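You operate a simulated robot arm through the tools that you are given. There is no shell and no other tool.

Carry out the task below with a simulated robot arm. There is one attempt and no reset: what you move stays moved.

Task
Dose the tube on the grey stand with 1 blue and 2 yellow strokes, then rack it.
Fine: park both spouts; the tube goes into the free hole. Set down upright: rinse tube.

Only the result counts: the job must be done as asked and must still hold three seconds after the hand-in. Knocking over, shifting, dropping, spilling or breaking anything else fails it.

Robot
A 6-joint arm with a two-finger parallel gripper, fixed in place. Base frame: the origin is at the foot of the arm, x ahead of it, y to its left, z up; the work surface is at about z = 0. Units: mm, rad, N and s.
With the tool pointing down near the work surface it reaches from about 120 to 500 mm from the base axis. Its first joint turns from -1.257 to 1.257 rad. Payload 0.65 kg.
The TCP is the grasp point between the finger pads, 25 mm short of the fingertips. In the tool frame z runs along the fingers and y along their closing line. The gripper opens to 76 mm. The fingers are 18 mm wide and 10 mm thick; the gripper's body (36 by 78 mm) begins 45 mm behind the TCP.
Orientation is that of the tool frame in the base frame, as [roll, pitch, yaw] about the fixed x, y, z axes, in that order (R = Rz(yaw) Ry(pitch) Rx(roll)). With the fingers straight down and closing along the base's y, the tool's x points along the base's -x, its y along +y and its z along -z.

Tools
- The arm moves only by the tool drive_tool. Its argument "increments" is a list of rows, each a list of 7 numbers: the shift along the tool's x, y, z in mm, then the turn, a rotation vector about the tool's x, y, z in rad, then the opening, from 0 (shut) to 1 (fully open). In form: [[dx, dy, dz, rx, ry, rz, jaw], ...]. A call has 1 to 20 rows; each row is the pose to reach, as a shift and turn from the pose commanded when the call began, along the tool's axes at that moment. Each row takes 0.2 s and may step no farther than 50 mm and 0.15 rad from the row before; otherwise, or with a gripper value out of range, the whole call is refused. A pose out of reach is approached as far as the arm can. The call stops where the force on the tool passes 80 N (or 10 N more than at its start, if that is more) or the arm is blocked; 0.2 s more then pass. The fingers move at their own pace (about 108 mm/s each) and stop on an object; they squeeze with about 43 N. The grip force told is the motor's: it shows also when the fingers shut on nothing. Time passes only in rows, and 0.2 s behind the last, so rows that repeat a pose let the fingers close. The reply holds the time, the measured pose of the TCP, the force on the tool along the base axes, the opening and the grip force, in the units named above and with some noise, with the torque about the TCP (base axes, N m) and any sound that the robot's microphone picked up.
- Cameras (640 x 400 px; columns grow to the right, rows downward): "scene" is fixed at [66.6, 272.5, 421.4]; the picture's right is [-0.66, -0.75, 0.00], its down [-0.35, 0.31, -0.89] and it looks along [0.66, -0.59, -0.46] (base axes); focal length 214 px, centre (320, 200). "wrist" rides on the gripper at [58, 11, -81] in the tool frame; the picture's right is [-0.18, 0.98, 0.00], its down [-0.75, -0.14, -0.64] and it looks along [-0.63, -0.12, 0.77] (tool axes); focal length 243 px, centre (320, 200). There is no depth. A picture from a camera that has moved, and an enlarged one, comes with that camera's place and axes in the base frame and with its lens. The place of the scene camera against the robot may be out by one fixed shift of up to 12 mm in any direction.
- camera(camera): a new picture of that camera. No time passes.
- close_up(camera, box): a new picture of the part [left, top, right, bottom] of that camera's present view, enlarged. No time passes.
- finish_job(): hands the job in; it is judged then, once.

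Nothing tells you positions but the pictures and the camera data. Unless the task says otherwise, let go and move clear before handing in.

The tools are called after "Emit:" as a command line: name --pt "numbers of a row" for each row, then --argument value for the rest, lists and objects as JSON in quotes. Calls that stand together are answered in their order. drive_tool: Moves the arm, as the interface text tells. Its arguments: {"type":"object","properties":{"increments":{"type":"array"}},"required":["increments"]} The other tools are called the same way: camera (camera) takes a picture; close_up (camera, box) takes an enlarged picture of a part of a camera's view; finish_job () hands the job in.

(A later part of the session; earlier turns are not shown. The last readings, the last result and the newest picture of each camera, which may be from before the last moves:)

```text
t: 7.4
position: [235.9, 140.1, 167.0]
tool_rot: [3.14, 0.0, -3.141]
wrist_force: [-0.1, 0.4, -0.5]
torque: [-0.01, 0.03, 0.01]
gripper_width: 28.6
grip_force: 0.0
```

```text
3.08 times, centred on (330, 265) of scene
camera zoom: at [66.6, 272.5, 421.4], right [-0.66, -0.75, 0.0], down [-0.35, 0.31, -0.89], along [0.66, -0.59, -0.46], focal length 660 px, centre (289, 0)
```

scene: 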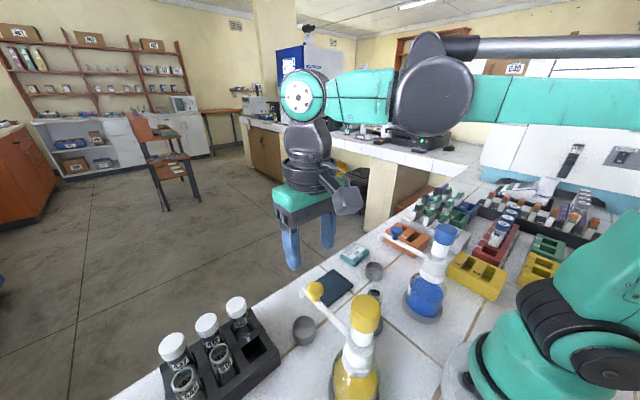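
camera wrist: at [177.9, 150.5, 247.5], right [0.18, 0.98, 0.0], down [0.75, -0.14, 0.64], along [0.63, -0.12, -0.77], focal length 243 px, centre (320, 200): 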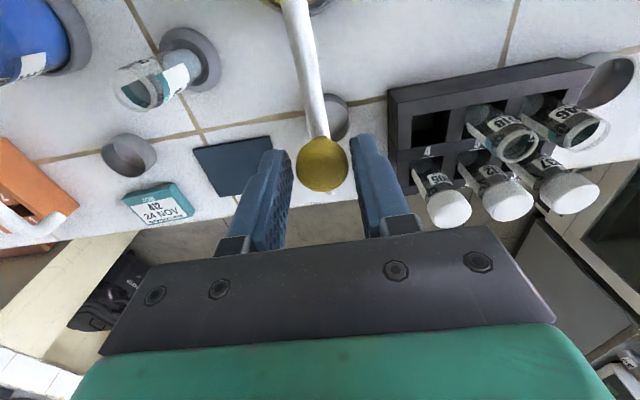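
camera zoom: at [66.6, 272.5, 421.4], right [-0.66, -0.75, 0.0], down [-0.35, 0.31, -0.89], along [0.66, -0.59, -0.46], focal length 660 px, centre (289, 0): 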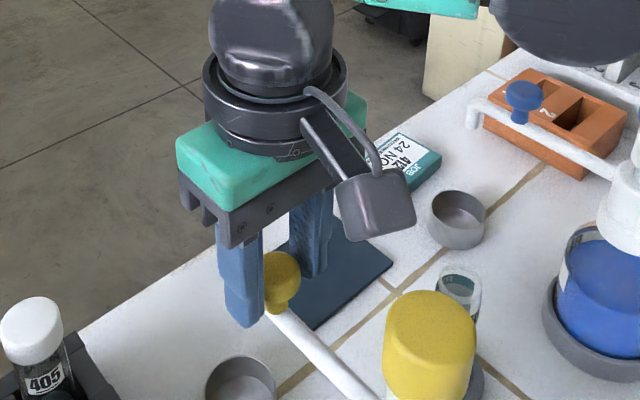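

The knob is centred between the fingers. I'll start swinging the yellow spout about its pump axis, first by 20° to check it follows.

Emit:
drive_tool --pt "0.13 -3.77 0 0 0 0.0436 0.38" --pt "0.43 -7.53 0 0 0 0.0873 0.38" --pt "0.9 -11.28 0 0 0 0.1309 0.38" --pt "1.52 -15.0 0 0 0 0.1745 0.38" --pt "2.31 -18.69 0 0 0 0.2182 0.38" --pt "3.26 -22.34 0 0 0 0.2618 0.38" --pt "4.37 -25.95 0 0 0 0.3054 0.38" --pt "5.63 -29.51 0 0 0 0.3491 0.38"

Emit:
camera --camera "wrist"

Emit:
camera --camera "scene"

Emit:
close_up --camera "wrist" --box '[240, 120, 400, 220]'

```text
t: 9.2
position: [230.7, 109.2, 166.0]
tool_rot: [3.141, 0.0, 2.793]
wrist_force: [0.3, 0.7, 0.2]
torque: [0.01, 0.0, -0.03]
gripper_width: 28.9
grip_force: 0.1
```

```text
taken
camera wrist: at [179.5, 140.0, 246.5], right [0.51, 0.86, 0.0], down [0.66, -0.39, 0.64], along [0.55, -0.33, -0.77], focal length 243 px, centre (320, 200)
```

wrist: 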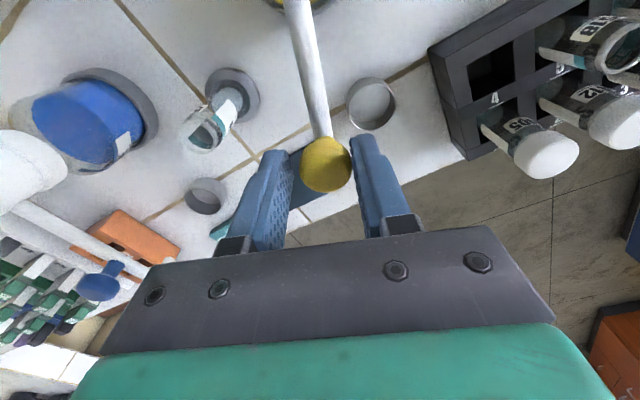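

```text
taken
```

scene: 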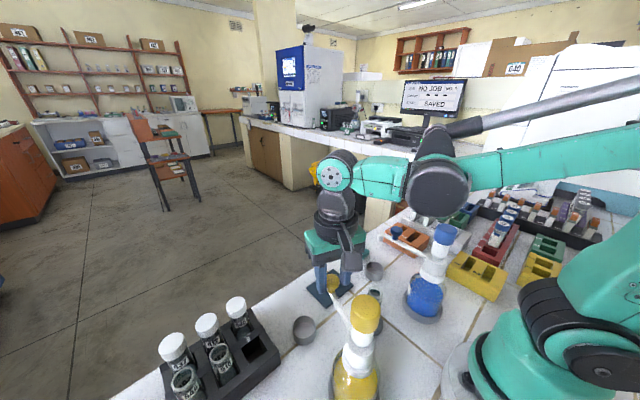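

```text
4.00 times, centred on (320, 170) of wrist
camera zoom: at [179.5, 140.0, 246.5], right [0.51, 0.86, 0.0], down [0.66, -0.39, 0.64], along [0.55, -0.33, -0.77], focal length 970 px, centre (320, 320)
```

zoom: 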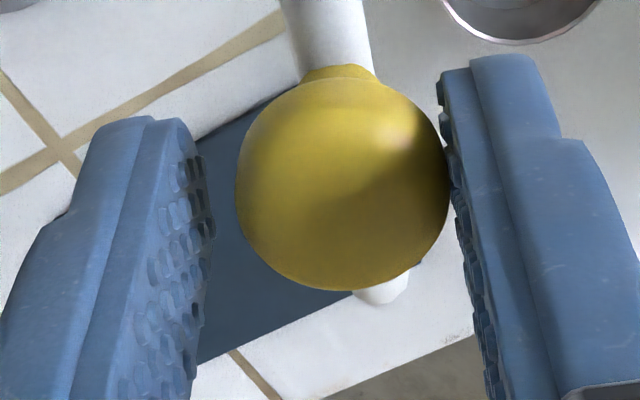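

The spout follows the knob cleanly and the pump stays put. Continuing the swing to about -65°, where the spout should point at the tube.

Emit:
drive_tool --pt "0.13 -3.72 0 0 0 0.0431 0.38" --pt "0.42 -7.43 0 0 0 0.0861 0.38" --pt "0.88 -11.13 0 0 0 0.1292 0.38" --pt "1.49 -14.81 0 0 0 0.1722 0.38" --pt "2.25 -18.45 0 0 0 0.2153 0.38" --pt "3.18 -22.06 0 0 0 0.2583 0.38" --pt "4.26 -25.62 0 0 0 0.3014 0.38" --pt "5.49 -29.14 0 0 0 0.3445 0.38" --pt "6.87 -32.6 0 0 0 0.3875 0.38" --pt "8.4 -35.99 0 0 0 0.4306 0.38" --pt "10.07 -39.32 0 0 0 0.4736 0.38" --pt "11.89 -42.57 0 0 0 0.5167 0.38" --pt "13.84 -45.74 0 0 0 0.5597 0.38" --pt "15.93 -48.82 0 0 0 0.6028 0.38" --pt "18.15 -51.81 0 0 0 0.6459 0.38" --pt "20.5 -54.71 0 0 0 0.6889 0.38" --pt "22.96 -57.5 0 0 0 0.732 0.38" --pt "25.55 -60.18 0 0 0 0.775 0.38"

Emit:
camera --camera "wrist"

Emit:
camera --camera "scene"

Emit:
close_up --camera "scene" --box '[320, 230, 440, 330]'

Emit:
close_up --camera "wrist" --box '[240, 120, 400, 220]'

```text
t: 13.0
position: [183.0, 60.0, 166.3]
tool_rot: [3.141, 0.001, 2.015]
wrist_force: [0.2, 0.2, -0.4]
torque: [-0.02, -0.03, 0.01]
gripper_width: 28.8
grip_force: 0.0
```

```text
taken
camera wrist: at [169.3, 118.1, 248.7], right [0.97, 0.26, 0.0], down [0.2, -0.74, 0.64], along [0.17, -0.62, -0.77], focal length 243 px, centre (320, 200)
```

wrist: 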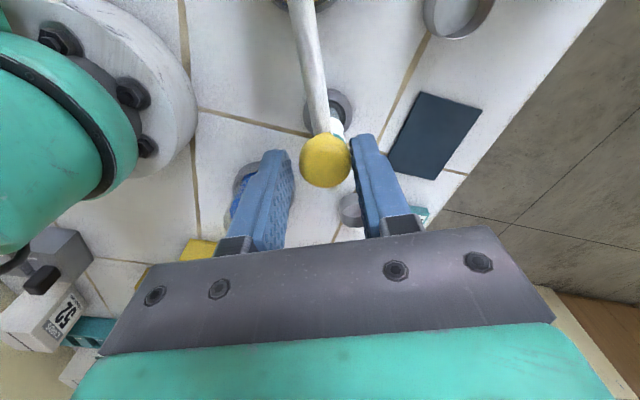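

```text
taken
```

scene: 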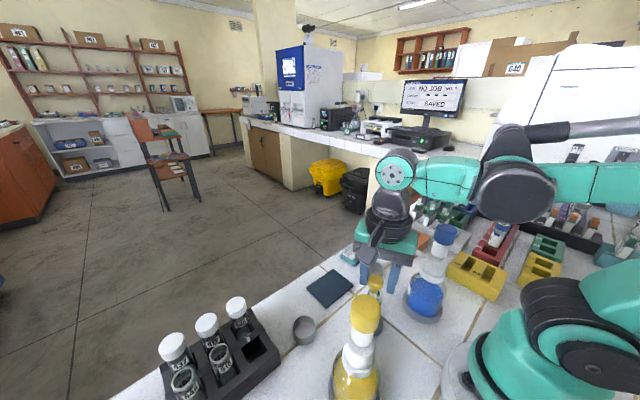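

```text
4.00 times, centred on (380, 280) of scene
camera zoom: at [66.6, 272.5, 421.4], right [-0.66, -0.75, 0.0], down [-0.35, 0.31, -0.89], along [0.66, -0.59, -0.46], focal length 858 px, centre (80, -120)
```

zoom: 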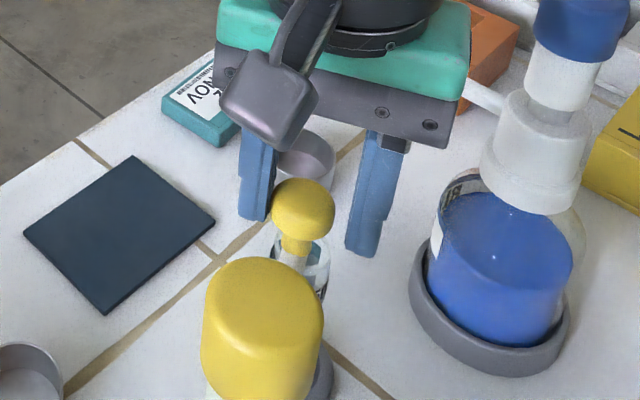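

```text
4.00 times, centred on (320, 170) of wrist
camera zoom: at [169.3, 118.1, 248.7], right [0.97, 0.26, 0.0], down [0.2, -0.74, 0.64], along [0.17, -0.62, -0.77], focal length 970 px, centre (320, 320)
```

zoom: 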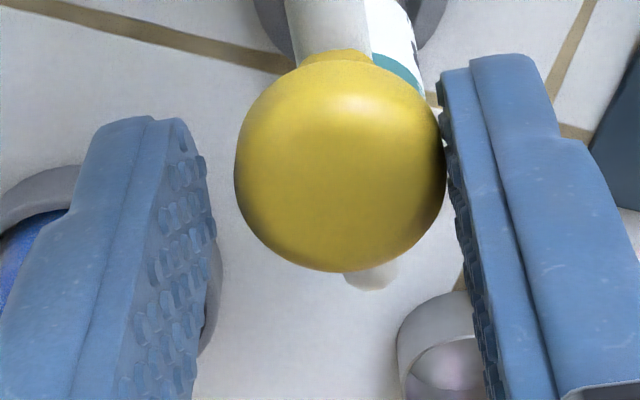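

The spout now points at the tube (knob and tip line up over it). I'll open, lift clear, and verify the tip-over-mouth alignment from a few views.

Emit:
drive_tool --pt "0 0 0 0 0 0 0.5" --pt "0 0 0 0 0 0 0.6" --pt "0 0 -20 0 0 0 0.6" --pt "0 0 -50 0 0 0 0.6" --pt "0 0 -85 0 0 0 0.6" --pt "0 0 -120 0 0 0 0.6" --pt "0 0 -120 0 0 0 0.6"

Emit:
camera --camera "wrist"

Emit:
close_up --camera "wrist" --box '[260, 40, 420, 140]'

Emit:
close_up --camera "scene" --box '[330, 250, 430, 320]'

```text
t: 14.6
position: [185.9, 60.7, 287.5]
tool_rot: [-3.141, 0.002, 2.017]
wrist_force: [0.0, 0.5, 0.2]
torque: [-0.02, 0.01, -0.01]
gripper_width: 45.6
grip_force: 0.0
```

```text
taken
camera wrist: at [170.9, 118.8, 370.5], right [0.97, 0.26, 0.0], down [0.2, -0.74, 0.64], along [0.17, -0.62, -0.77], focal length 243 px, centre (320, 200)
```

wrist: 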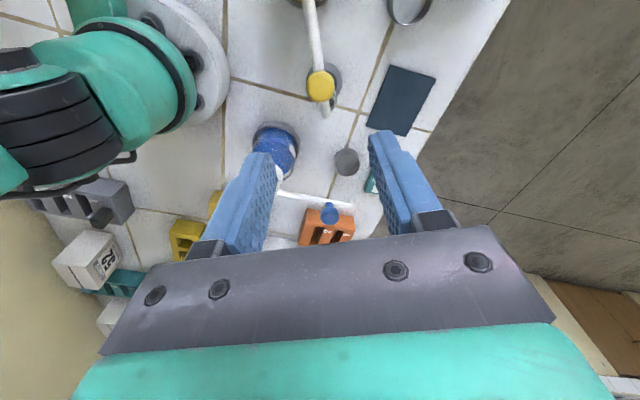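

```text
4.00 times, centred on (340, 90) of wrist
camera zoom: at [170.9, 118.8, 370.5], right [0.97, 0.26, 0.0], down [0.2, -0.74, 0.64], along [0.17, -0.62, -0.77], focal length 970 px, centre (240, 640)
```

zoom: 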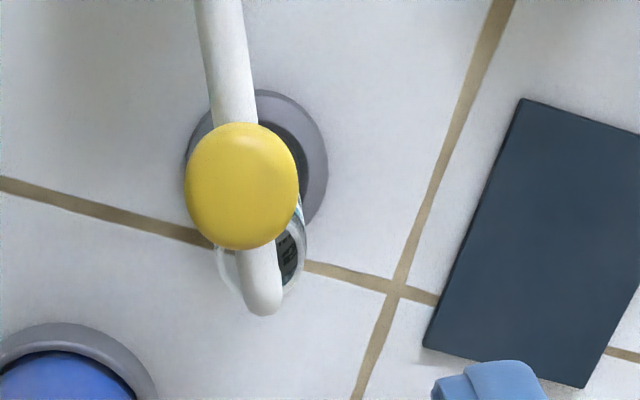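

```text
5.71 times, centred on (380, 285) of scene
camera zoom: at [66.6, 272.5, 421.4], right [-0.66, -0.75, 0.0], down [-0.35, 0.31, -0.89], along [0.66, -0.59, -0.46], focal length 1226 px, centre (-23, -286)
```

zoom: 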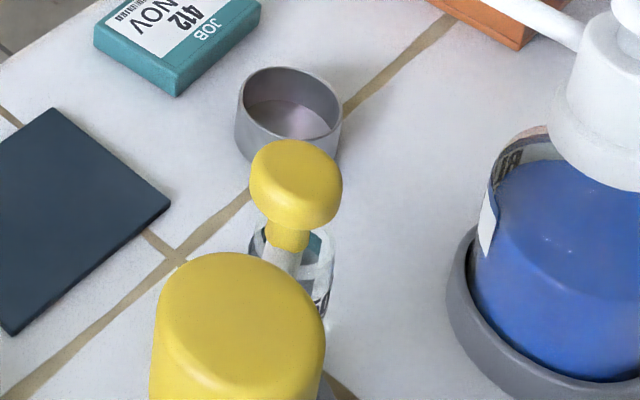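

Alignment looks good: the spout tip is laterally centred on the tube mouth. Next I'll close the jaws and move above the yellow cap.

Emit:
drive_tool --pt "30 0.5 0 0 0 0 0.3" --pt "60 1 0 0 0 0 0" --pt "88.3 1.6 0 0 0 0 0" --pt "88.3 1.6 15 0 0 0 0" --pt "88.3 1.6 28 0 0 0 0" --pt "88.3 1.6 28 0 0 0 0"

Emit:
camera --camera "wrist"

Emit:
close_up --camera "scene" --box '[290, 200, 440, 370]'

Emit:
close_up --camera "wrist" --box '[240, 90, 400, 190]'

```text
t: 16.0
position: [147.6, 143.0, 257.8]
tool_rot: [3.142, 0.0, 2.016]
wrist_force: [0.1, 0.2, -0.7]
torque: [0.02, 0.01, -0.01]
gripper_width: 0.0
grip_force: 23.5
```

```text
taken
camera wrist: at [132.4, 200.8, 339.9], right [0.97, 0.26, 0.0], down [0.2, -0.74, 0.64], along [0.17, -0.62, -0.77], focal length 243 px, centre (320, 200)
```

wrist: 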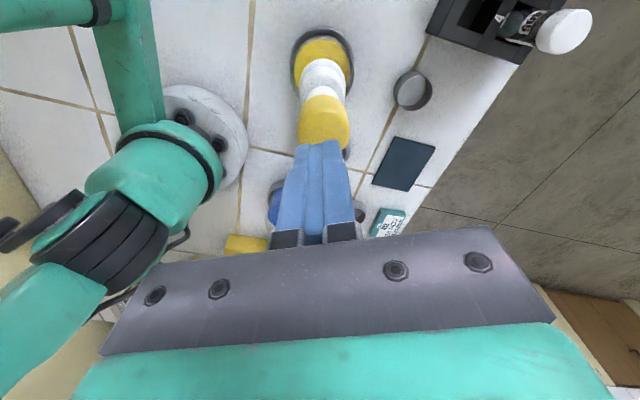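

```text
2.35 times, centred on (365, 285) of scene
camera zoom: at [66.6, 272.5, 421.4], right [-0.66, -0.75, 0.0], down [-0.35, 0.31, -0.89], along [0.66, -0.59, -0.46], focal length 505 px, centre (214, 0)
```

zoom: 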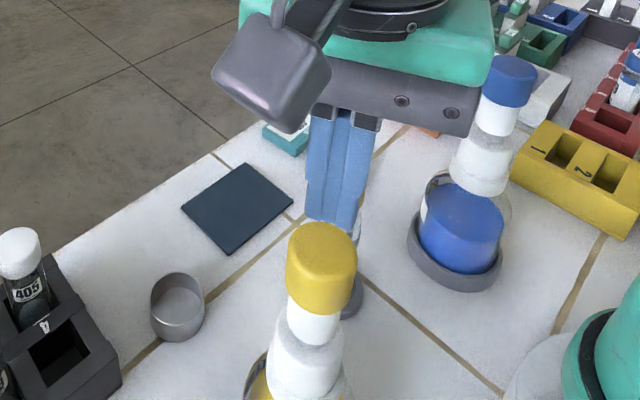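

```text
4.00 times, centred on (320, 140) of wrist
camera zoom: at [132.4, 200.8, 339.9], right [0.97, 0.26, 0.0], down [0.2, -0.74, 0.64], along [0.17, -0.62, -0.77], focal length 970 px, centre (320, 440)
```

zoom: 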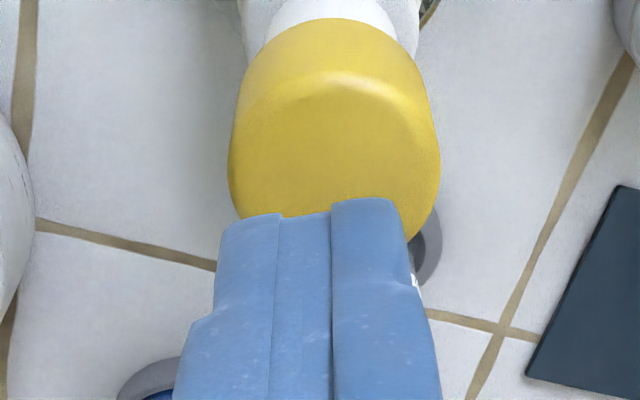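

The closed fingertips are above the yellow cap. I'll centre slightly and come down in small steps to feel for contact.

Emit:
drive_tool --pt "-1.5 1 5 0 0 0 0" --pt "-1.5 1 10 0 0 0 0" --pt "-1.5 1 15 0 0 0 0" --pt "-1.5 1 15 0 0 0 0"

Emit:
close_up --camera "wrist" --box '[240, 90, 400, 190]'

Emit:
close_up --camera "scene" --box '[330, 250, 410, 320]'

```text
t: 17.0
position: [150.3, 140.6, 244.9]
tool_rot: [3.141, 0.001, 2.019]
wrist_force: [0.2, -0.2, -0.4]
torque: [0.06, -0.04, -0.02]
gripper_width: 0.1
grip_force: 23.4
```

```text
4.00 times, centred on (320, 140) of wrist
camera zoom: at [135.0, 198.4, 325.4], right [0.97, 0.26, 0.0], down [0.2, -0.74, 0.64], along [0.17, -0.62, -0.77], focal length 970 px, centre (320, 440)
```

zoom: 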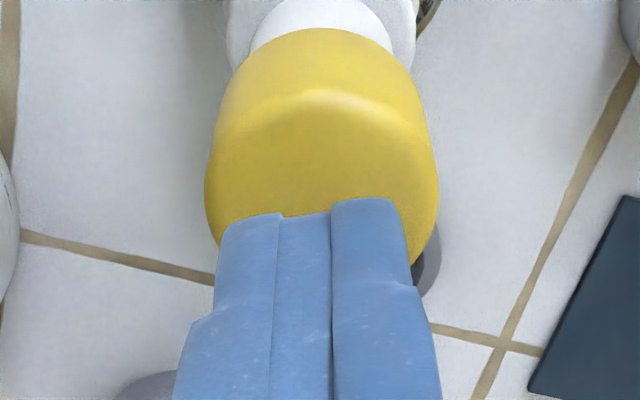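

```text
5.71 times, centred on (370, 285) of scene
camera zoom: at [66.6, 272.5, 421.4], right [-0.66, -0.75, 0.0], down [-0.35, 0.31, -0.89], along [0.66, -0.59, -0.46], focal length 1226 px, centre (34, -286)
```

zoom: 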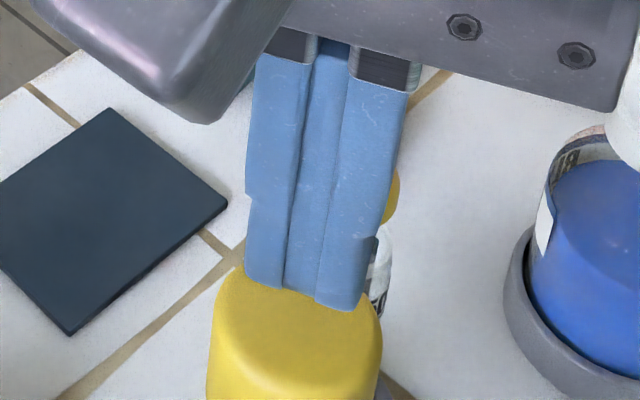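

Fingertips are at z≈219 and still free. Continuing down gently to find first contact.

Emit:
drive_tool --pt "0 0 2 0 0 0 0" --pt "0 0 4 0 0 0 0" --pt "0 0 4 0 0 0 0"

Emit:
drive_tool --pt "0 0 1.5 0 0 0 0" --pt "0 0 3 0 0 0 0" --pt "0 0 3 0 0 0 0"

```text
t: 17.8
position: [150.0, 139.4, 239.8]
tool_rot: [-3.141, 0.0, 2.019]
wrist_force: [0.2, 0.9, -0.2]
torque: [0.01, -0.01, -0.02]
gripper_width: 0.0
grip_force: 23.5
```

```text
t: 18.6
position: [150.4, 141.6, 235.7]
tool_rot: [3.141, -0.001, 2.017]
wrist_force: [-0.4, 0.3, 0.5]
torque: [-0.02, -0.03, 0.01]
gripper_width: 0.0
grip_force: 23.9
```

Emit:
drive_tool --pt "0 0 1.5 0 0 0 0" --pt "0 0 1.5 0 0 0 0"

Emit:
close_up --camera "scene" --box '[330, 250, 410, 320]'

Emit:
close_up --camera "wrist" --box '[240, 90, 400, 190]'

```text
t: 19.2
position: [150.5, 140.4, 235.3]
tool_rot: [3.141, 0.0, 2.018]
wrist_force: [-0.6, 0.2, 0.3]
torque: [-0.01, 0.0, 0.0]
gripper_width: 0.0
grip_force: 23.7
```

```text
5.71 times, centred on (370, 285) of scene
camera zoom: at [66.6, 272.5, 421.4], right [-0.66, -0.75, 0.0], down [-0.35, 0.31, -0.89], along [0.66, -0.59, -0.46], focal length 1226 px, centre (34, -286)
```

zoom: 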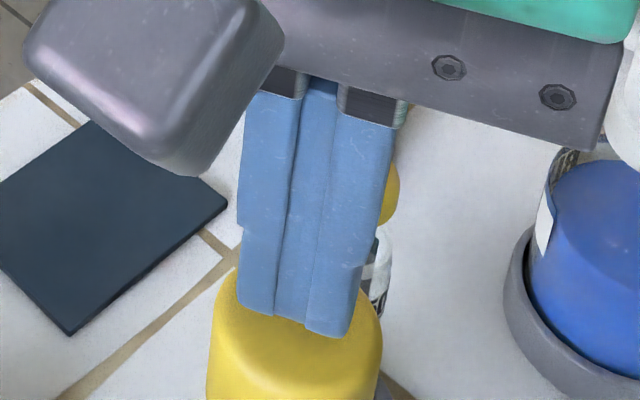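

```text
4.00 times, centred on (320, 140) of wrist
camera zoom: at [135.9, 198.6, 317.3], right [0.97, 0.26, 0.0], down [0.2, -0.74, 0.64], along [0.17, -0.62, -0.77], focal length 970 px, centre (320, 440)
```

zoom: 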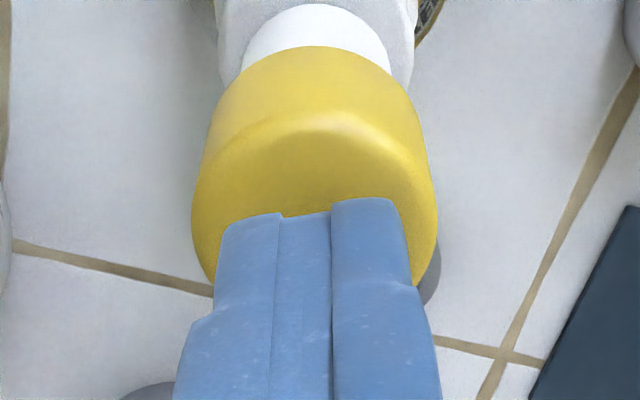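

Emit:
drive_tool --pt "0 0 2 0 0 0 0" --pt "0 0 2 0 0 0 0"

Emit:
drive_tool --pt "0 0 1.5 0 0 0 0" --pt "0 0 1.5 0 0 0 0"

```text
t: 19.8
position: [150.5, 141.6, 232.8]
tool_rot: [3.141, 0.001, 2.017]
wrist_force: [0.3, -0.2, -0.5]
torque: [0.01, 0.0, 0.0]
gripper_width: 0.0
grip_force: 23.6
```

```text
t: 20.4
position: [150.4, 142.1, 231.4]
tool_rot: [3.142, -0.001, 2.017]
wrist_force: [0.0, 0.5, 0.6]
torque: [-0.02, 0.0, 0.03]
gripper_width: 0.0
grip_force: 23.7
```

Emit:
drive_tool --pt "0 0 1.5 0 0 0 0" --pt "0 0 1.5 0 0 0 0"

Emit:
drive_tool --pt "0 0 1.5 0 0 0 0" --pt "0 0 1.5 0 0 0 0"

Emit:
close_up --camera "scene" --box '[330, 260, 410, 330]'

Emit:
close_up --camera "wrist" --box '[240, 90, 400, 190]'

```text
t: 21.0
position: [149.8, 141.3, 231.8]
tool_rot: [3.141, -0.001, 2.017]
wrist_force: [-0.6, 1.3, -0.2]
torque: [0.01, 0.01, 0.01]
gripper_width: 0.0
grip_force: 23.6
```

```text
t: 21.6
position: [150.5, 141.9, 229.2]
tool_rot: [3.141, 0.0, 2.017]
wrist_force: [0.7, 0.6, 2.2]
torque: [0.01, 0.0, -0.02]
gripper_width: 0.0
grip_force: 23.8
```

```text
5.71 times, centred on (370, 295) of scene
camera zoom: at [66.6, 272.5, 421.4], right [-0.66, -0.75, 0.0], down [-0.35, 0.31, -0.89], along [0.66, -0.59, -0.46], focal length 1226 px, centre (34, -343)
```

zoom: 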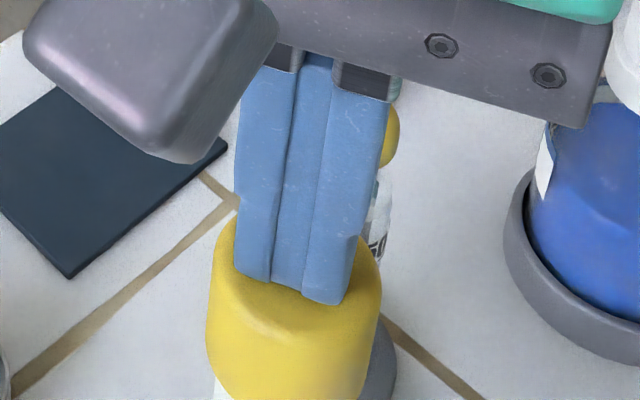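

```text
4.00 times, centred on (320, 140) of wrist
camera zoom: at [135.9, 198.6, 310.6], right [0.97, 0.26, 0.0], down [0.2, -0.74, 0.64], along [0.17, -0.62, -0.77], focal length 970 px, centre (320, 440)
```

zoom: 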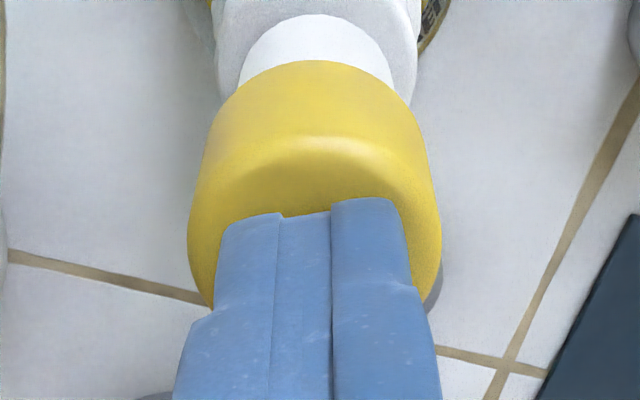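

First contact felt at TCP z≈229 (2 N). I'll press down incrementally, without releasing, to learn the stroke's travel and force.

Emit:
drive_tool --pt "0 0 2.5 0 0 0 0" --pt "0 0 5 0 0 0 0"

Emit:
drive_tool --pt "0 0 2 0 0 0 0" --pt "0 0 4 0 0 0 0"

```text
t: 22.2
position: [149.5, 140.8, 223.8]
tool_rot: [3.14, 0.002, 2.018]
wrist_force: [-0.1, 2.5, 4.2]
torque: [0.01, 0.02, 0.03]
gripper_width: 0.0
grip_force: 23.8
```

```text
t: 22.8
position: [150.0, 140.6, 218.8]
tool_rot: [-3.14, -0.001, 2.015]
wrist_force: [-0.1, -2.6, 5.3]
torque: [-0.05, -0.01, 0.02]
gripper_width: 0.0
grip_force: 23.5
```

Emit:
drive_tool --pt "0 0 1.5 0 0 0 0" --pt "0 0 3 0 0 0 0"

Emit:
close_up --camera "scene" --box '[310, 260, 420, 360]'

Emit:
close_up --camera "wrist" --box '[240, 60, 400, 160]'

```text
t: 23.4
position: [150.0, 139.3, 217.0]
tool_rot: [-3.141, 0.001, 2.019]
wrist_force: [-0.6, 2.7, 5.5]
torque: [0.04, 0.04, -0.01]
gripper_width: 0.0
grip_force: 23.7
heard: click
```

```text
4.00 times, centred on (365, 310) of scene
camera zoom: at [66.6, 272.5, 421.4], right [-0.66, -0.75, 0.0], down [-0.35, 0.31, -0.89], along [0.66, -0.59, -0.46], focal length 858 px, centre (140, -240)
```

zoom: 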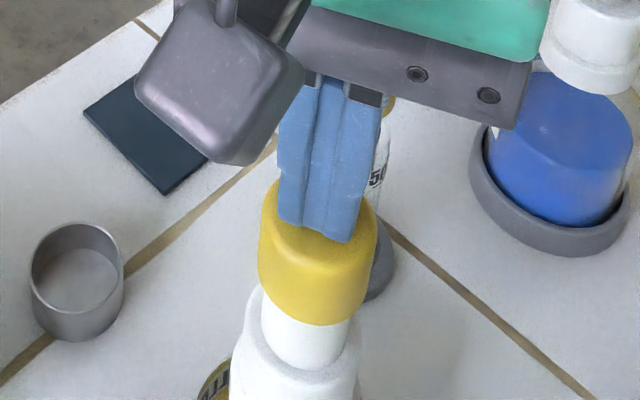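

```text
4.00 times, centred on (320, 110) of wrist
camera zoom: at [135.9, 198.2, 298.2], right [0.97, 0.26, 0.0], down [0.2, -0.74, 0.64], along [0.17, -0.62, -0.77], focal length 970 px, centre (320, 560)
```

zoom: 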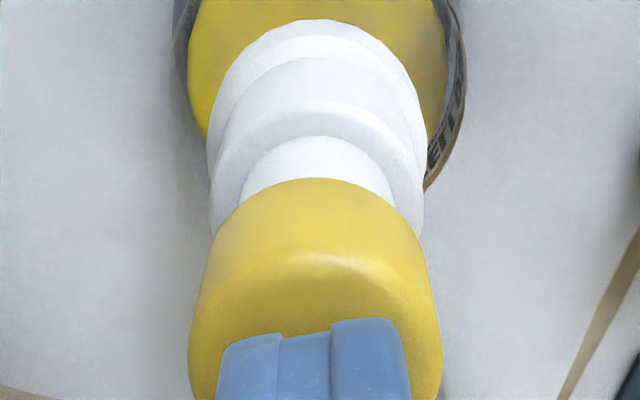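

A click was heard at ~12.5 mm of travel – stroke registered. I'll release fully and see the cap return, checking for any reset sound.

Emit:
drive_tool --pt "0 0 -5 0 0 0 0" --pt "0 0 -10 0 0 0 0" --pt "0 0 -15 0 0 0 0" --pt "0 0 -20 0 0 0 0" --pt "0 0 -22 0 0 0 0" --pt "0 0 -22 0 0 0 0"

Emit:
close_up --camera "scene" --box '[310, 260, 420, 360]'

Emit:
close_up --camera "scene" --box '[365, 275, 395, 305]'

```text
t: 24.8
position: [148.3, 140.2, 237.9]
tool_rot: [-3.141, 0.001, 2.019]
wrist_force: [0.4, 0.6, -0.1]
torque: [-0.03, 0.02, 0.0]
gripper_width: 0.0
grip_force: 23.1
```

```text
4.00 times, centred on (365, 310) of scene
camera zoom: at [66.6, 272.5, 421.4], right [-0.66, -0.75, 0.0], down [-0.35, 0.31, -0.89], along [0.66, -0.59, -0.46], focal length 858 px, centre (140, -240)
```

zoom: 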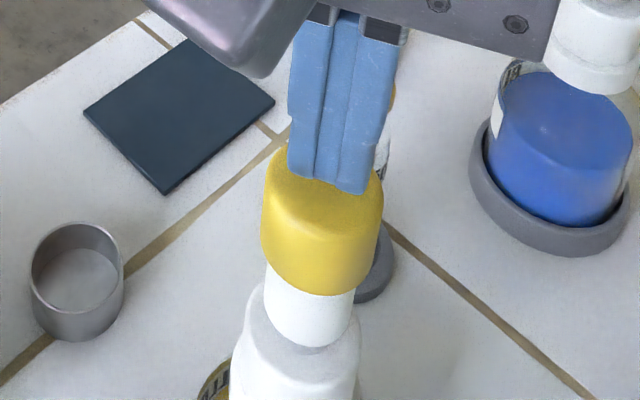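

```text
13.33 times, centred on (380, 290) of scene
camera zoom: at [66.6, 272.5, 421.4], right [-0.66, -0.75, 0.0], down [-0.35, 0.31, -0.89], along [0.66, -0.59, -0.46], focal length 2860 px, centre (-480, -1000)
```

zoom: 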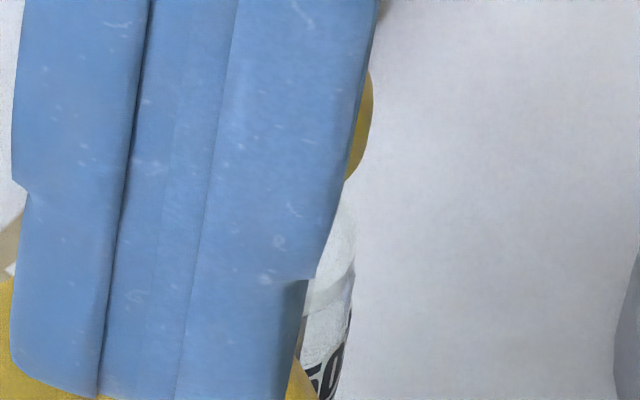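

The cap sprang back. I'll step aside to look at the tube and confirm that one yellow dose arrived before the second stroke.

Emit:
drive_tool --pt "0 0 -30 0 0 0 0" --pt "0 0 -50 0 0 0 0" --pt "0 -40 -50 0 0 0 0" --pt "-20 -80 -50 0 0 0 0" --pt "-20 -80 -50 0 0 0 0"

Emit:
camera --camera "wrist"

Emit:
close_up --camera "scene" --box '[350, 260, 410, 320]'

```text
t: 26.0
position: [85.8, 85.4, 287.1]
tool_rot: [3.141, 0.0, 2.017]
wrist_force: [0.0, 0.2, -0.6]
torque: [0.01, -0.01, 0.01]
gripper_width: 0.1
grip_force: 23.4
```

```text
taken
camera wrist: at [70.7, 143.8, 368.5], right [0.97, 0.26, 0.0], down [0.2, -0.74, 0.64], along [0.17, -0.62, -0.77], focal length 243 px, centre (320, 200)
```

wrist: 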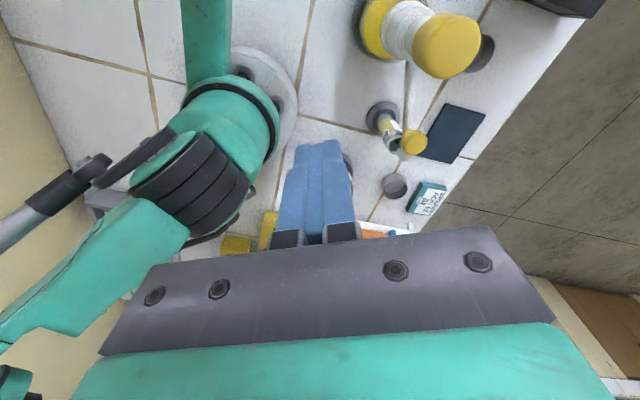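

```text
6.67 times, centred on (380, 290) of scene
camera zoom: at [66.6, 272.4, 421.4], right [-0.66, -0.75, 0.0], down [-0.35, 0.31, -0.89], along [0.66, -0.59, -0.46], focal length 1430 px, centre (-80, -400)
```

zoom: 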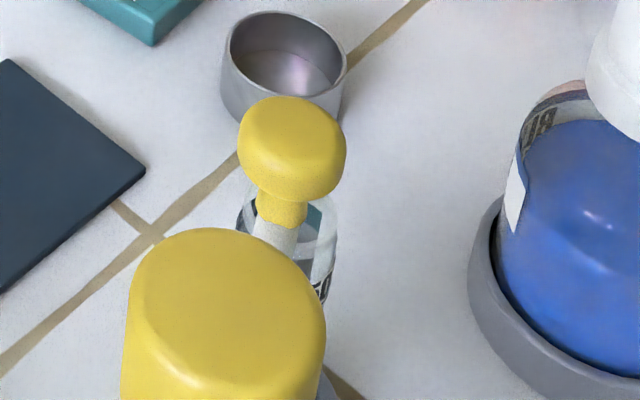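

Emit:
close_up --camera "wrist" --box '[360, 90, 440, 165]'

Emit:
close_up --camera "wrist" --box '[372, 100, 412, 130]'

```text
5.33 times, centred on (400, 128) of wrist
camera zoom: at [70.7, 143.8, 368.5], right [0.97, 0.26, 0.0], down [0.2, -0.74, 0.64], along [0.17, -0.62, -0.77], focal length 1294 px, centre (-107, 587)
```

zoom: 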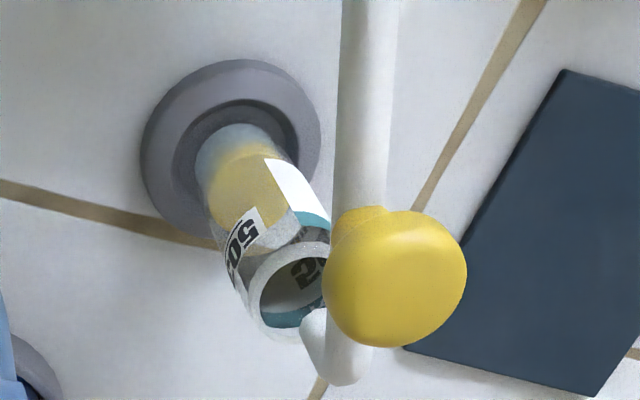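

```text
13.33 times, centred on (392, 115) of wrist
camera zoom: at [70.7, 143.8, 368.5], right [0.97, 0.26, 0.0], down [0.2, -0.74, 0.64], along [0.17, -0.62, -0.77], focal length 3235 px, centre (-640, 1333)
```

zoom: 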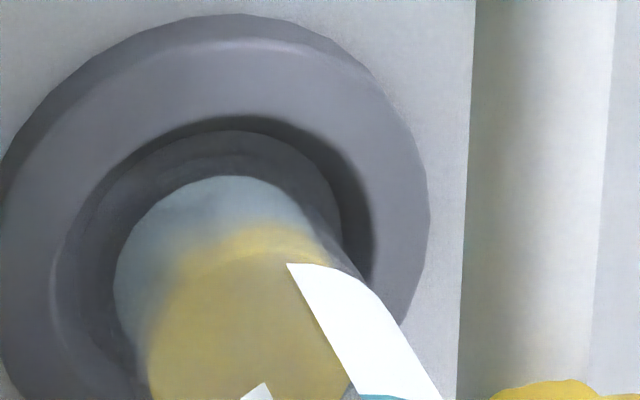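

One yellow dose is in the tube with no spill. Returning above the yellow cap for the second stroke.

Emit:
drive_tool --pt "0 40 0 0 0 0 0" --pt "20.5 80.5 0 0 0 0 0" --pt "20.5 80.5 20 0 0 0 0" --pt "20.5 80.5 40 0 0 0 0" --pt "20.5 80.5 49 0 0 0 0" --pt "20.5 80.5 49 0 0 0 0"

Emit:
close_up --camera "wrist" --box '[240, 90, 400, 190]'

```text
t: 27.4
position: [150.5, 141.8, 238.9]
tool_rot: [3.141, -0.001, 2.017]
wrist_force: [-0.4, 0.2, 0.7]
torque: [0.04, 0.01, -0.02]
gripper_width: 0.1
grip_force: 23.5
```

```text
4.00 times, centred on (320, 140) of wrist
camera zoom: at [135.7, 199.4, 320.5], right [0.97, 0.26, 0.0], down [0.2, -0.74, 0.64], along [0.17, -0.62, -0.77], focal length 970 px, centre (320, 440)
```

zoom: 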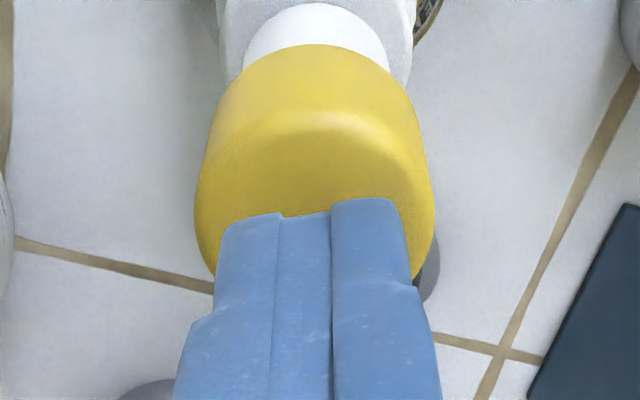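

Position matches the first stroke. Pressing down 23.5 mm in even steps for the second stroke.

Emit:
drive_tool --pt "0 0 4 0 0 0 0" --pt "0 0 8 0 0 0 0" --pt "0 0 11 0 0 0 0" --pt "0 0 14 0 0 0 0" --pt "0 0 17 0 0 0 0" --pt "0 0 20 0 0 0 0" --pt "0 0 22 0 0 0 0" --pt "0 0 23.5 0 0 0 0" --pt "0 0 23.5 0 0 0 0"

```text
t: 29.4
position: [149.2, 141.3, 216.4]
tool_rot: [-3.141, 0.001, 2.015]
wrist_force: [3.0, 0.1, 5.6]
torque: [0.01, -0.11, 0.02]
gripper_width: 0.2
grip_force: 23.3
heard: click
```

Second click heard. Releasing, lifting clear, and stepping aside to check the tube.

Emit:
drive_tool --pt "0 0 -5 0 0 0 0" --pt "0 0 -10 0 0 0 0" --pt "0 0 -15 0 0 0 0" --pt "0 0 -22 0 0 0 0" --pt "0 0 -45 0 0 0 0" --pt "0 0 -72 0 0 0 0" --pt "-10 -40 -72 0 0 0 0" --pt "-20 -80 -72 0 0 0 0" --pt "-20 -80 -72 0 0 0 0"

Emit:
close_up --camera "wrist" --box '[360, 90, 440, 165]'

Emit:
camera --camera "scene"

```text
t: 31.4
position: [87.9, 90.4, 290.1]
tool_rot: [-3.141, 0.0, 2.017]
wrist_force: [-0.9, -0.1, 0.8]
torque: [0.0, 0.02, 0.0]
gripper_width: 0.0
grip_force: 23.4
```

```text
5.33 times, centred on (400, 128) of wrist
camera zoom: at [73.5, 147.9, 372.9], right [0.97, 0.26, 0.0], down [0.2, -0.74, 0.64], along [0.17, -0.62, -0.77], focal length 1294 px, centre (-107, 587)
```

zoom: 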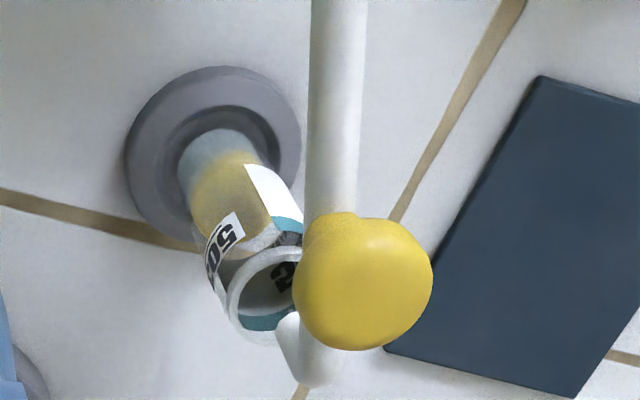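

```text
taken
```

scene: 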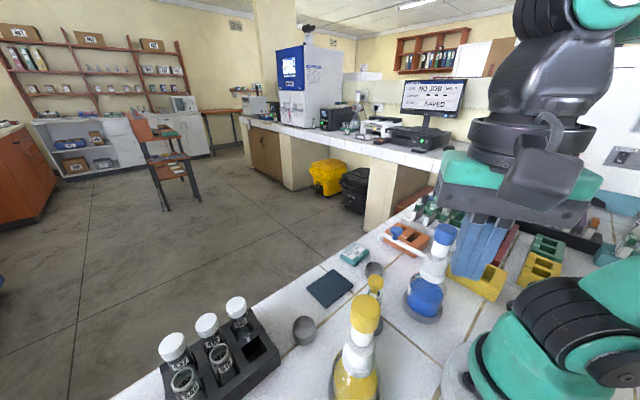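

Two yellow doses are in. Now back to the yellow knob (≈(186, 63)) with open jaws to park that spout.

Emit:
drive_tool --pt "-25 28 0 0 0 0 0.3" --pt "-48 54 0 0 0 0 0.6" --pt "-67.7 76.6 0 0 0 0 0.6" --pt "-67.7 76.6 30 0 0 0 0.6" --pt "-67.7 76.6 60 0 0 0 0.6" --pt "-67.7 76.6 90 0 0 0 0.6" --pt "-67.7 76.6 98 0 0 0 0.6" --pt "-67.7 76.6 98 0 0 0 0.6"

Emit:
camera --camera "wrist"

```text
t: 33.2
position: [185.4, 62.7, 188.7]
tool_rot: [3.14, 0.0, 2.018]
wrist_force: [-0.1, 1.4, -0.3]
torque: [0.0, 0.01, 0.0]
gripper_width: 45.3
grip_force: 0.1
```

```text
taken
camera wrist: at [170.2, 120.1, 270.0], right [0.97, 0.26, 0.0], down [0.2, -0.74, 0.64], along [0.17, -0.62, -0.77], focal length 243 px, centre (320, 200)
```

wrist: 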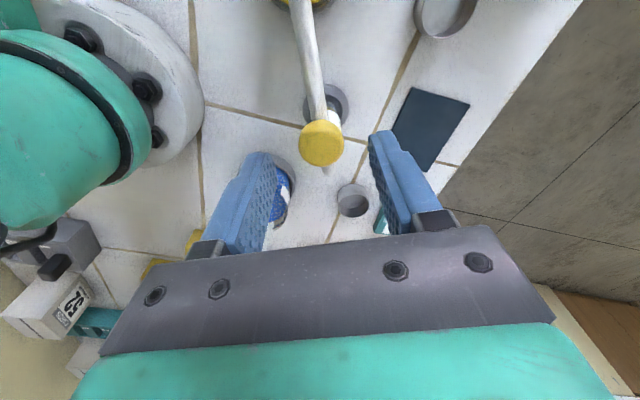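

Centred over the knob. Lowering and caging it.

Emit:
drive_tool --pt "0 0 8 0 0 0 0.6" --pt "0 0 16 0 0 0 0.6" --pt "0 0 22.5 0 0 0 0.6" --pt "0 0 22.5 0 0 0 0.5" --pt "0 0 22.5 0 0 0 0.42" --pt "0 0 22.5 0 0 0 0.38"

Emit:
close_up --camera "wrist" --box '[240, 120, 400, 220]'

```text
t: 34.6
position: [184.1, 60.3, 166.6]
tool_rot: [3.141, -0.002, 2.018]
wrist_force: [-0.1, 0.1, -0.5]
torque: [0.0, 0.03, 0.01]
gripper_width: 28.9
grip_force: 0.1
```

```text
4.00 times, centred on (320, 170) of wrist
camera zoom: at [169.4, 118.7, 248.6], right [0.97, 0.26, 0.0], down [0.2, -0.74, 0.64], along [0.17, -0.62, -0.77], focal length 970 px, centre (320, 320)
```

zoom: 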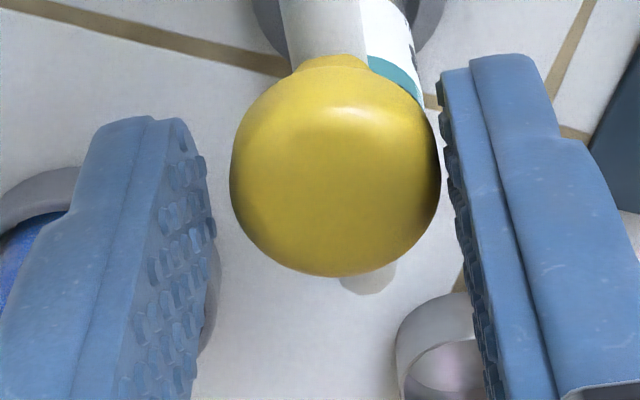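

Swinging the yellow spout back towards its park cup.

Emit:
drive_tool --pt "0.07 4.91 0 0 0 -0.0566 0.38" --pt "0.41 9.8 0 0 0 -0.1131 0.38" --pt "1.03 14.67 0 0 0 -0.1697 0.38" --pt "1.93 19.5 0 0 0 -0.2262 0.38" --pt "3.09 24.26 0 0 0 -0.2828 0.38" --pt "4.52 28.96 0 0 0 -0.3393 0.38" --pt "6.22 33.56 0 0 0 -0.3959 0.38" --pt "8.17 38.07 0 0 0 -0.4524 0.38" --pt "10.38 42.45 0 0 0 -0.509 0.38" --pt "12.83 46.7 0 0 0 -0.5655 0.38" --pt "15.51 50.81 0 0 0 -0.6221 0.38" --pt "18.43 54.76 0 0 0 -0.6786 0.38" --pt "21.56 58.54 0 0 0 -0.7352 0.38" --pt "24.9 62.13 0 0 0 -0.7917 0.38" --pt "28.44 65.53 0 0 0 -0.8483 0.38" --pt "32.17 68.73 0 0 0 -0.9048 0.38" --pt "36.07 71.71 0 0 0 -0.9614 0.38" --pt "40.13 74.46 0 0 0 -1.0179 0.38" --pt "44.34 76.98 0 0 0 -1.0745 0.38" --pt "48.69 79.26 0 0 0 -1.131 0.38"

Emit:
camera --camera "wrist"

Emit:
close_up --camera "wrist" --box '[240, 120, 400, 220]'

Emit:
close_up --camera "scene" --box '[270, 250, 410, 350]'

```text
t: 38.8
position: [236.0, 139.3, 167.9]
tool_rot: [-3.14, 0.001, -3.133]
wrist_force: [-1.1, 0.6, -0.2]
torque: [-0.02, -0.05, 0.01]
gripper_width: 28.8
grip_force: 0.0
```

```text
taken
camera wrist: at [177.5, 150.5, 249.5], right [0.18, 0.98, 0.0], down [0.75, -0.14, 0.64], along [0.63, -0.11, -0.77], focal length 243 px, centre (320, 200)
```

wrist: 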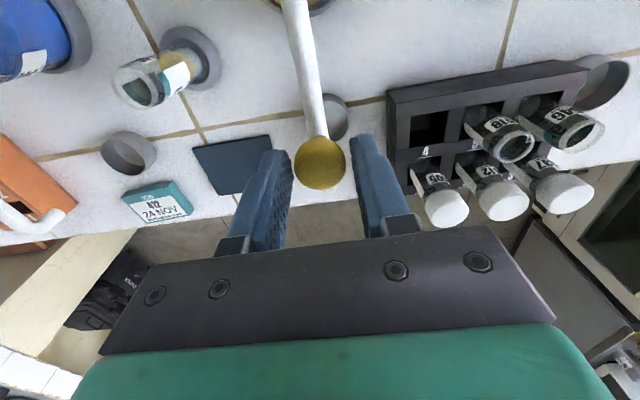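

```text
4.00 times, centred on (320, 170) of wrist
camera zoom: at [177.5, 150.5, 249.5], right [0.18, 0.98, 0.0], down [0.75, -0.14, 0.64], along [0.63, -0.11, -0.77], focal length 970 px, centre (320, 320)
```

zoom: 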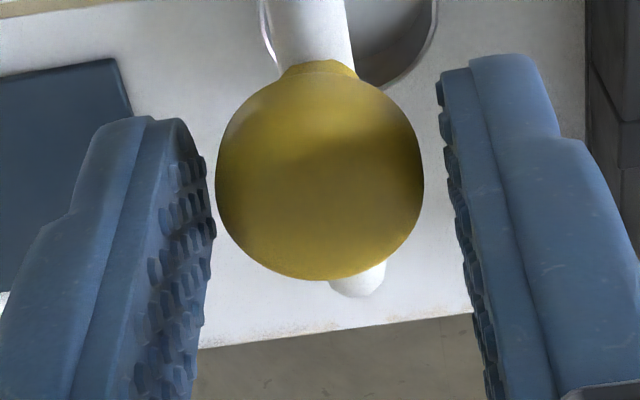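

```text
4.00 times, centred on (340, 300) of scene
camera zoom: at [66.6, 272.5, 421.4], right [-0.66, -0.75, 0.0], down [-0.35, 0.31, -0.89], along [0.66, -0.59, -0.46], focal length 858 px, centre (240, -200)
```

zoom: 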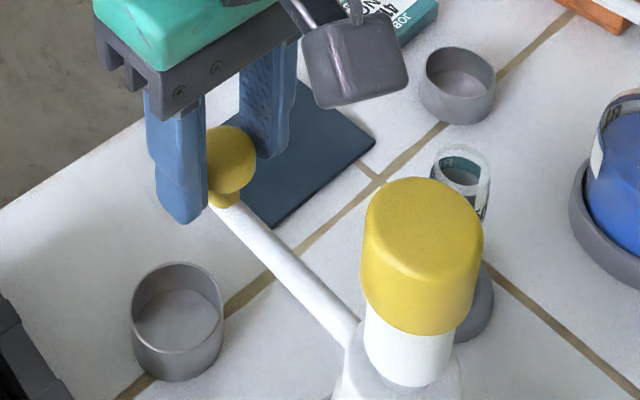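

The spout is back at the cup within about 1 mm of its original place. I'll nudge to centre it exactly by closing on the knob, then release.

Emit:
drive_tool --pt "0 1.3 0 0 0 0 0.38" --pt "0 1.3 0 0 0 0 0.33" --pt "0 1.3 0 0 0 0 0.3" --pt "0 1.3 0 0 0 0 0.3"

Emit:
close_up --camera "wrist" --box '[240, 120, 400, 220]'

```text
t: 39.8
position: [234.5, 140.1, 168.2]
tool_rot: [-3.14, 0.0, -3.138]
wrist_force: [0.8, -3.1, 1.2]
torque: [-0.08, 0.01, 0.01]
gripper_width: 25.2
grip_force: 1.7
```

```text
4.00 times, centred on (320, 170) of wrist
camera zoom: at [177.7, 151.7, 249.5], right [0.18, 0.98, 0.0], down [0.75, -0.14, 0.64], along [0.63, -0.11, -0.77], focal length 970 px, centre (320, 320)
```

zoom: 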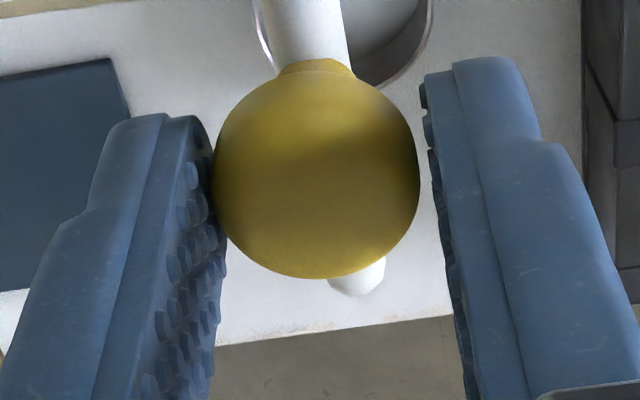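

The knob is back at its original spot (y≈140.6). Opening and lifting clear, then heading over to the blue pump.

Emit:
drive_tool --pt "0 1.3 0 0 0 0 0.45" --pt "0 1.3 0 0 0 0 0.6" --pt "0 1.3 -25 0 0 0 0.6" --pt "0 1.3 -60 0 0 0 0.6" --pt "0 1.3 -100 0 0 0 0.6" --pt "0 1.3 -120 0 0 0 0.6" --pt "0 1.3 -120 0 0 0 0.6"

Emit:
close_up --camera "wrist" --box '[240, 40, 400, 140]'

Emit:
close_up --camera "scene" --box '[270, 250, 410, 350]'

```text
t: 41.4
position: [236.2, 141.7, 287.1]
tool_rot: [3.14, 0.0, -3.134]
wrist_force: [-0.5, 0.7, 0.5]
torque: [-0.04, 0.0, -0.04]
gripper_width: 45.5
grip_force: 0.1
```

```text
4.00 times, centred on (320, 90) of wrist
camera zoom: at [177.5, 151.7, 368.7], right [0.18, 0.98, 0.0], down [0.75, -0.14, 0.64], along [0.63, -0.11, -0.77], focal length 970 px, centre (320, 640)
```

zoom: 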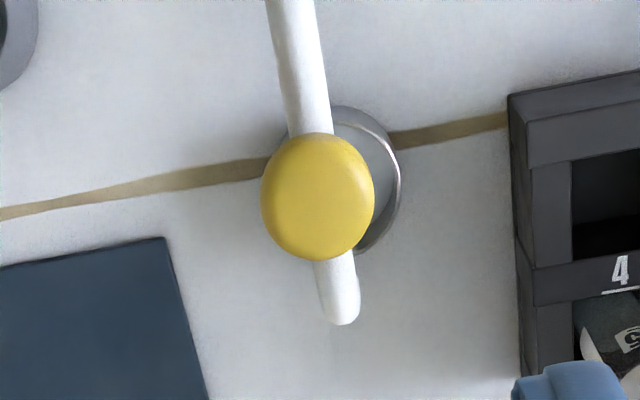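

```text
4.00 times, centred on (340, 300) of scene
camera zoom: at [66.6, 272.5, 421.4], right [-0.66, -0.75, 0.0], down [-0.35, 0.31, -0.89], along [0.66, -0.59, -0.46], focal length 858 px, centre (240, -200)
```

zoom: 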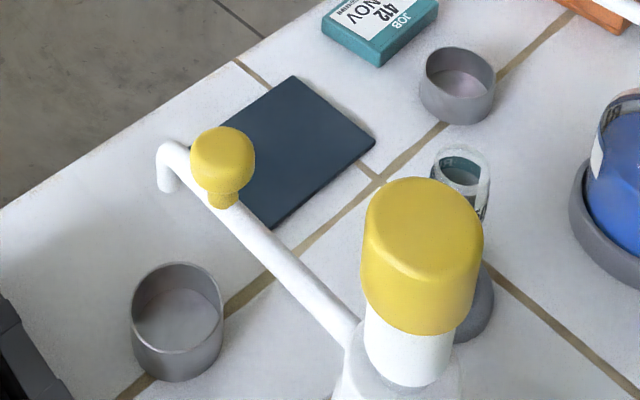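

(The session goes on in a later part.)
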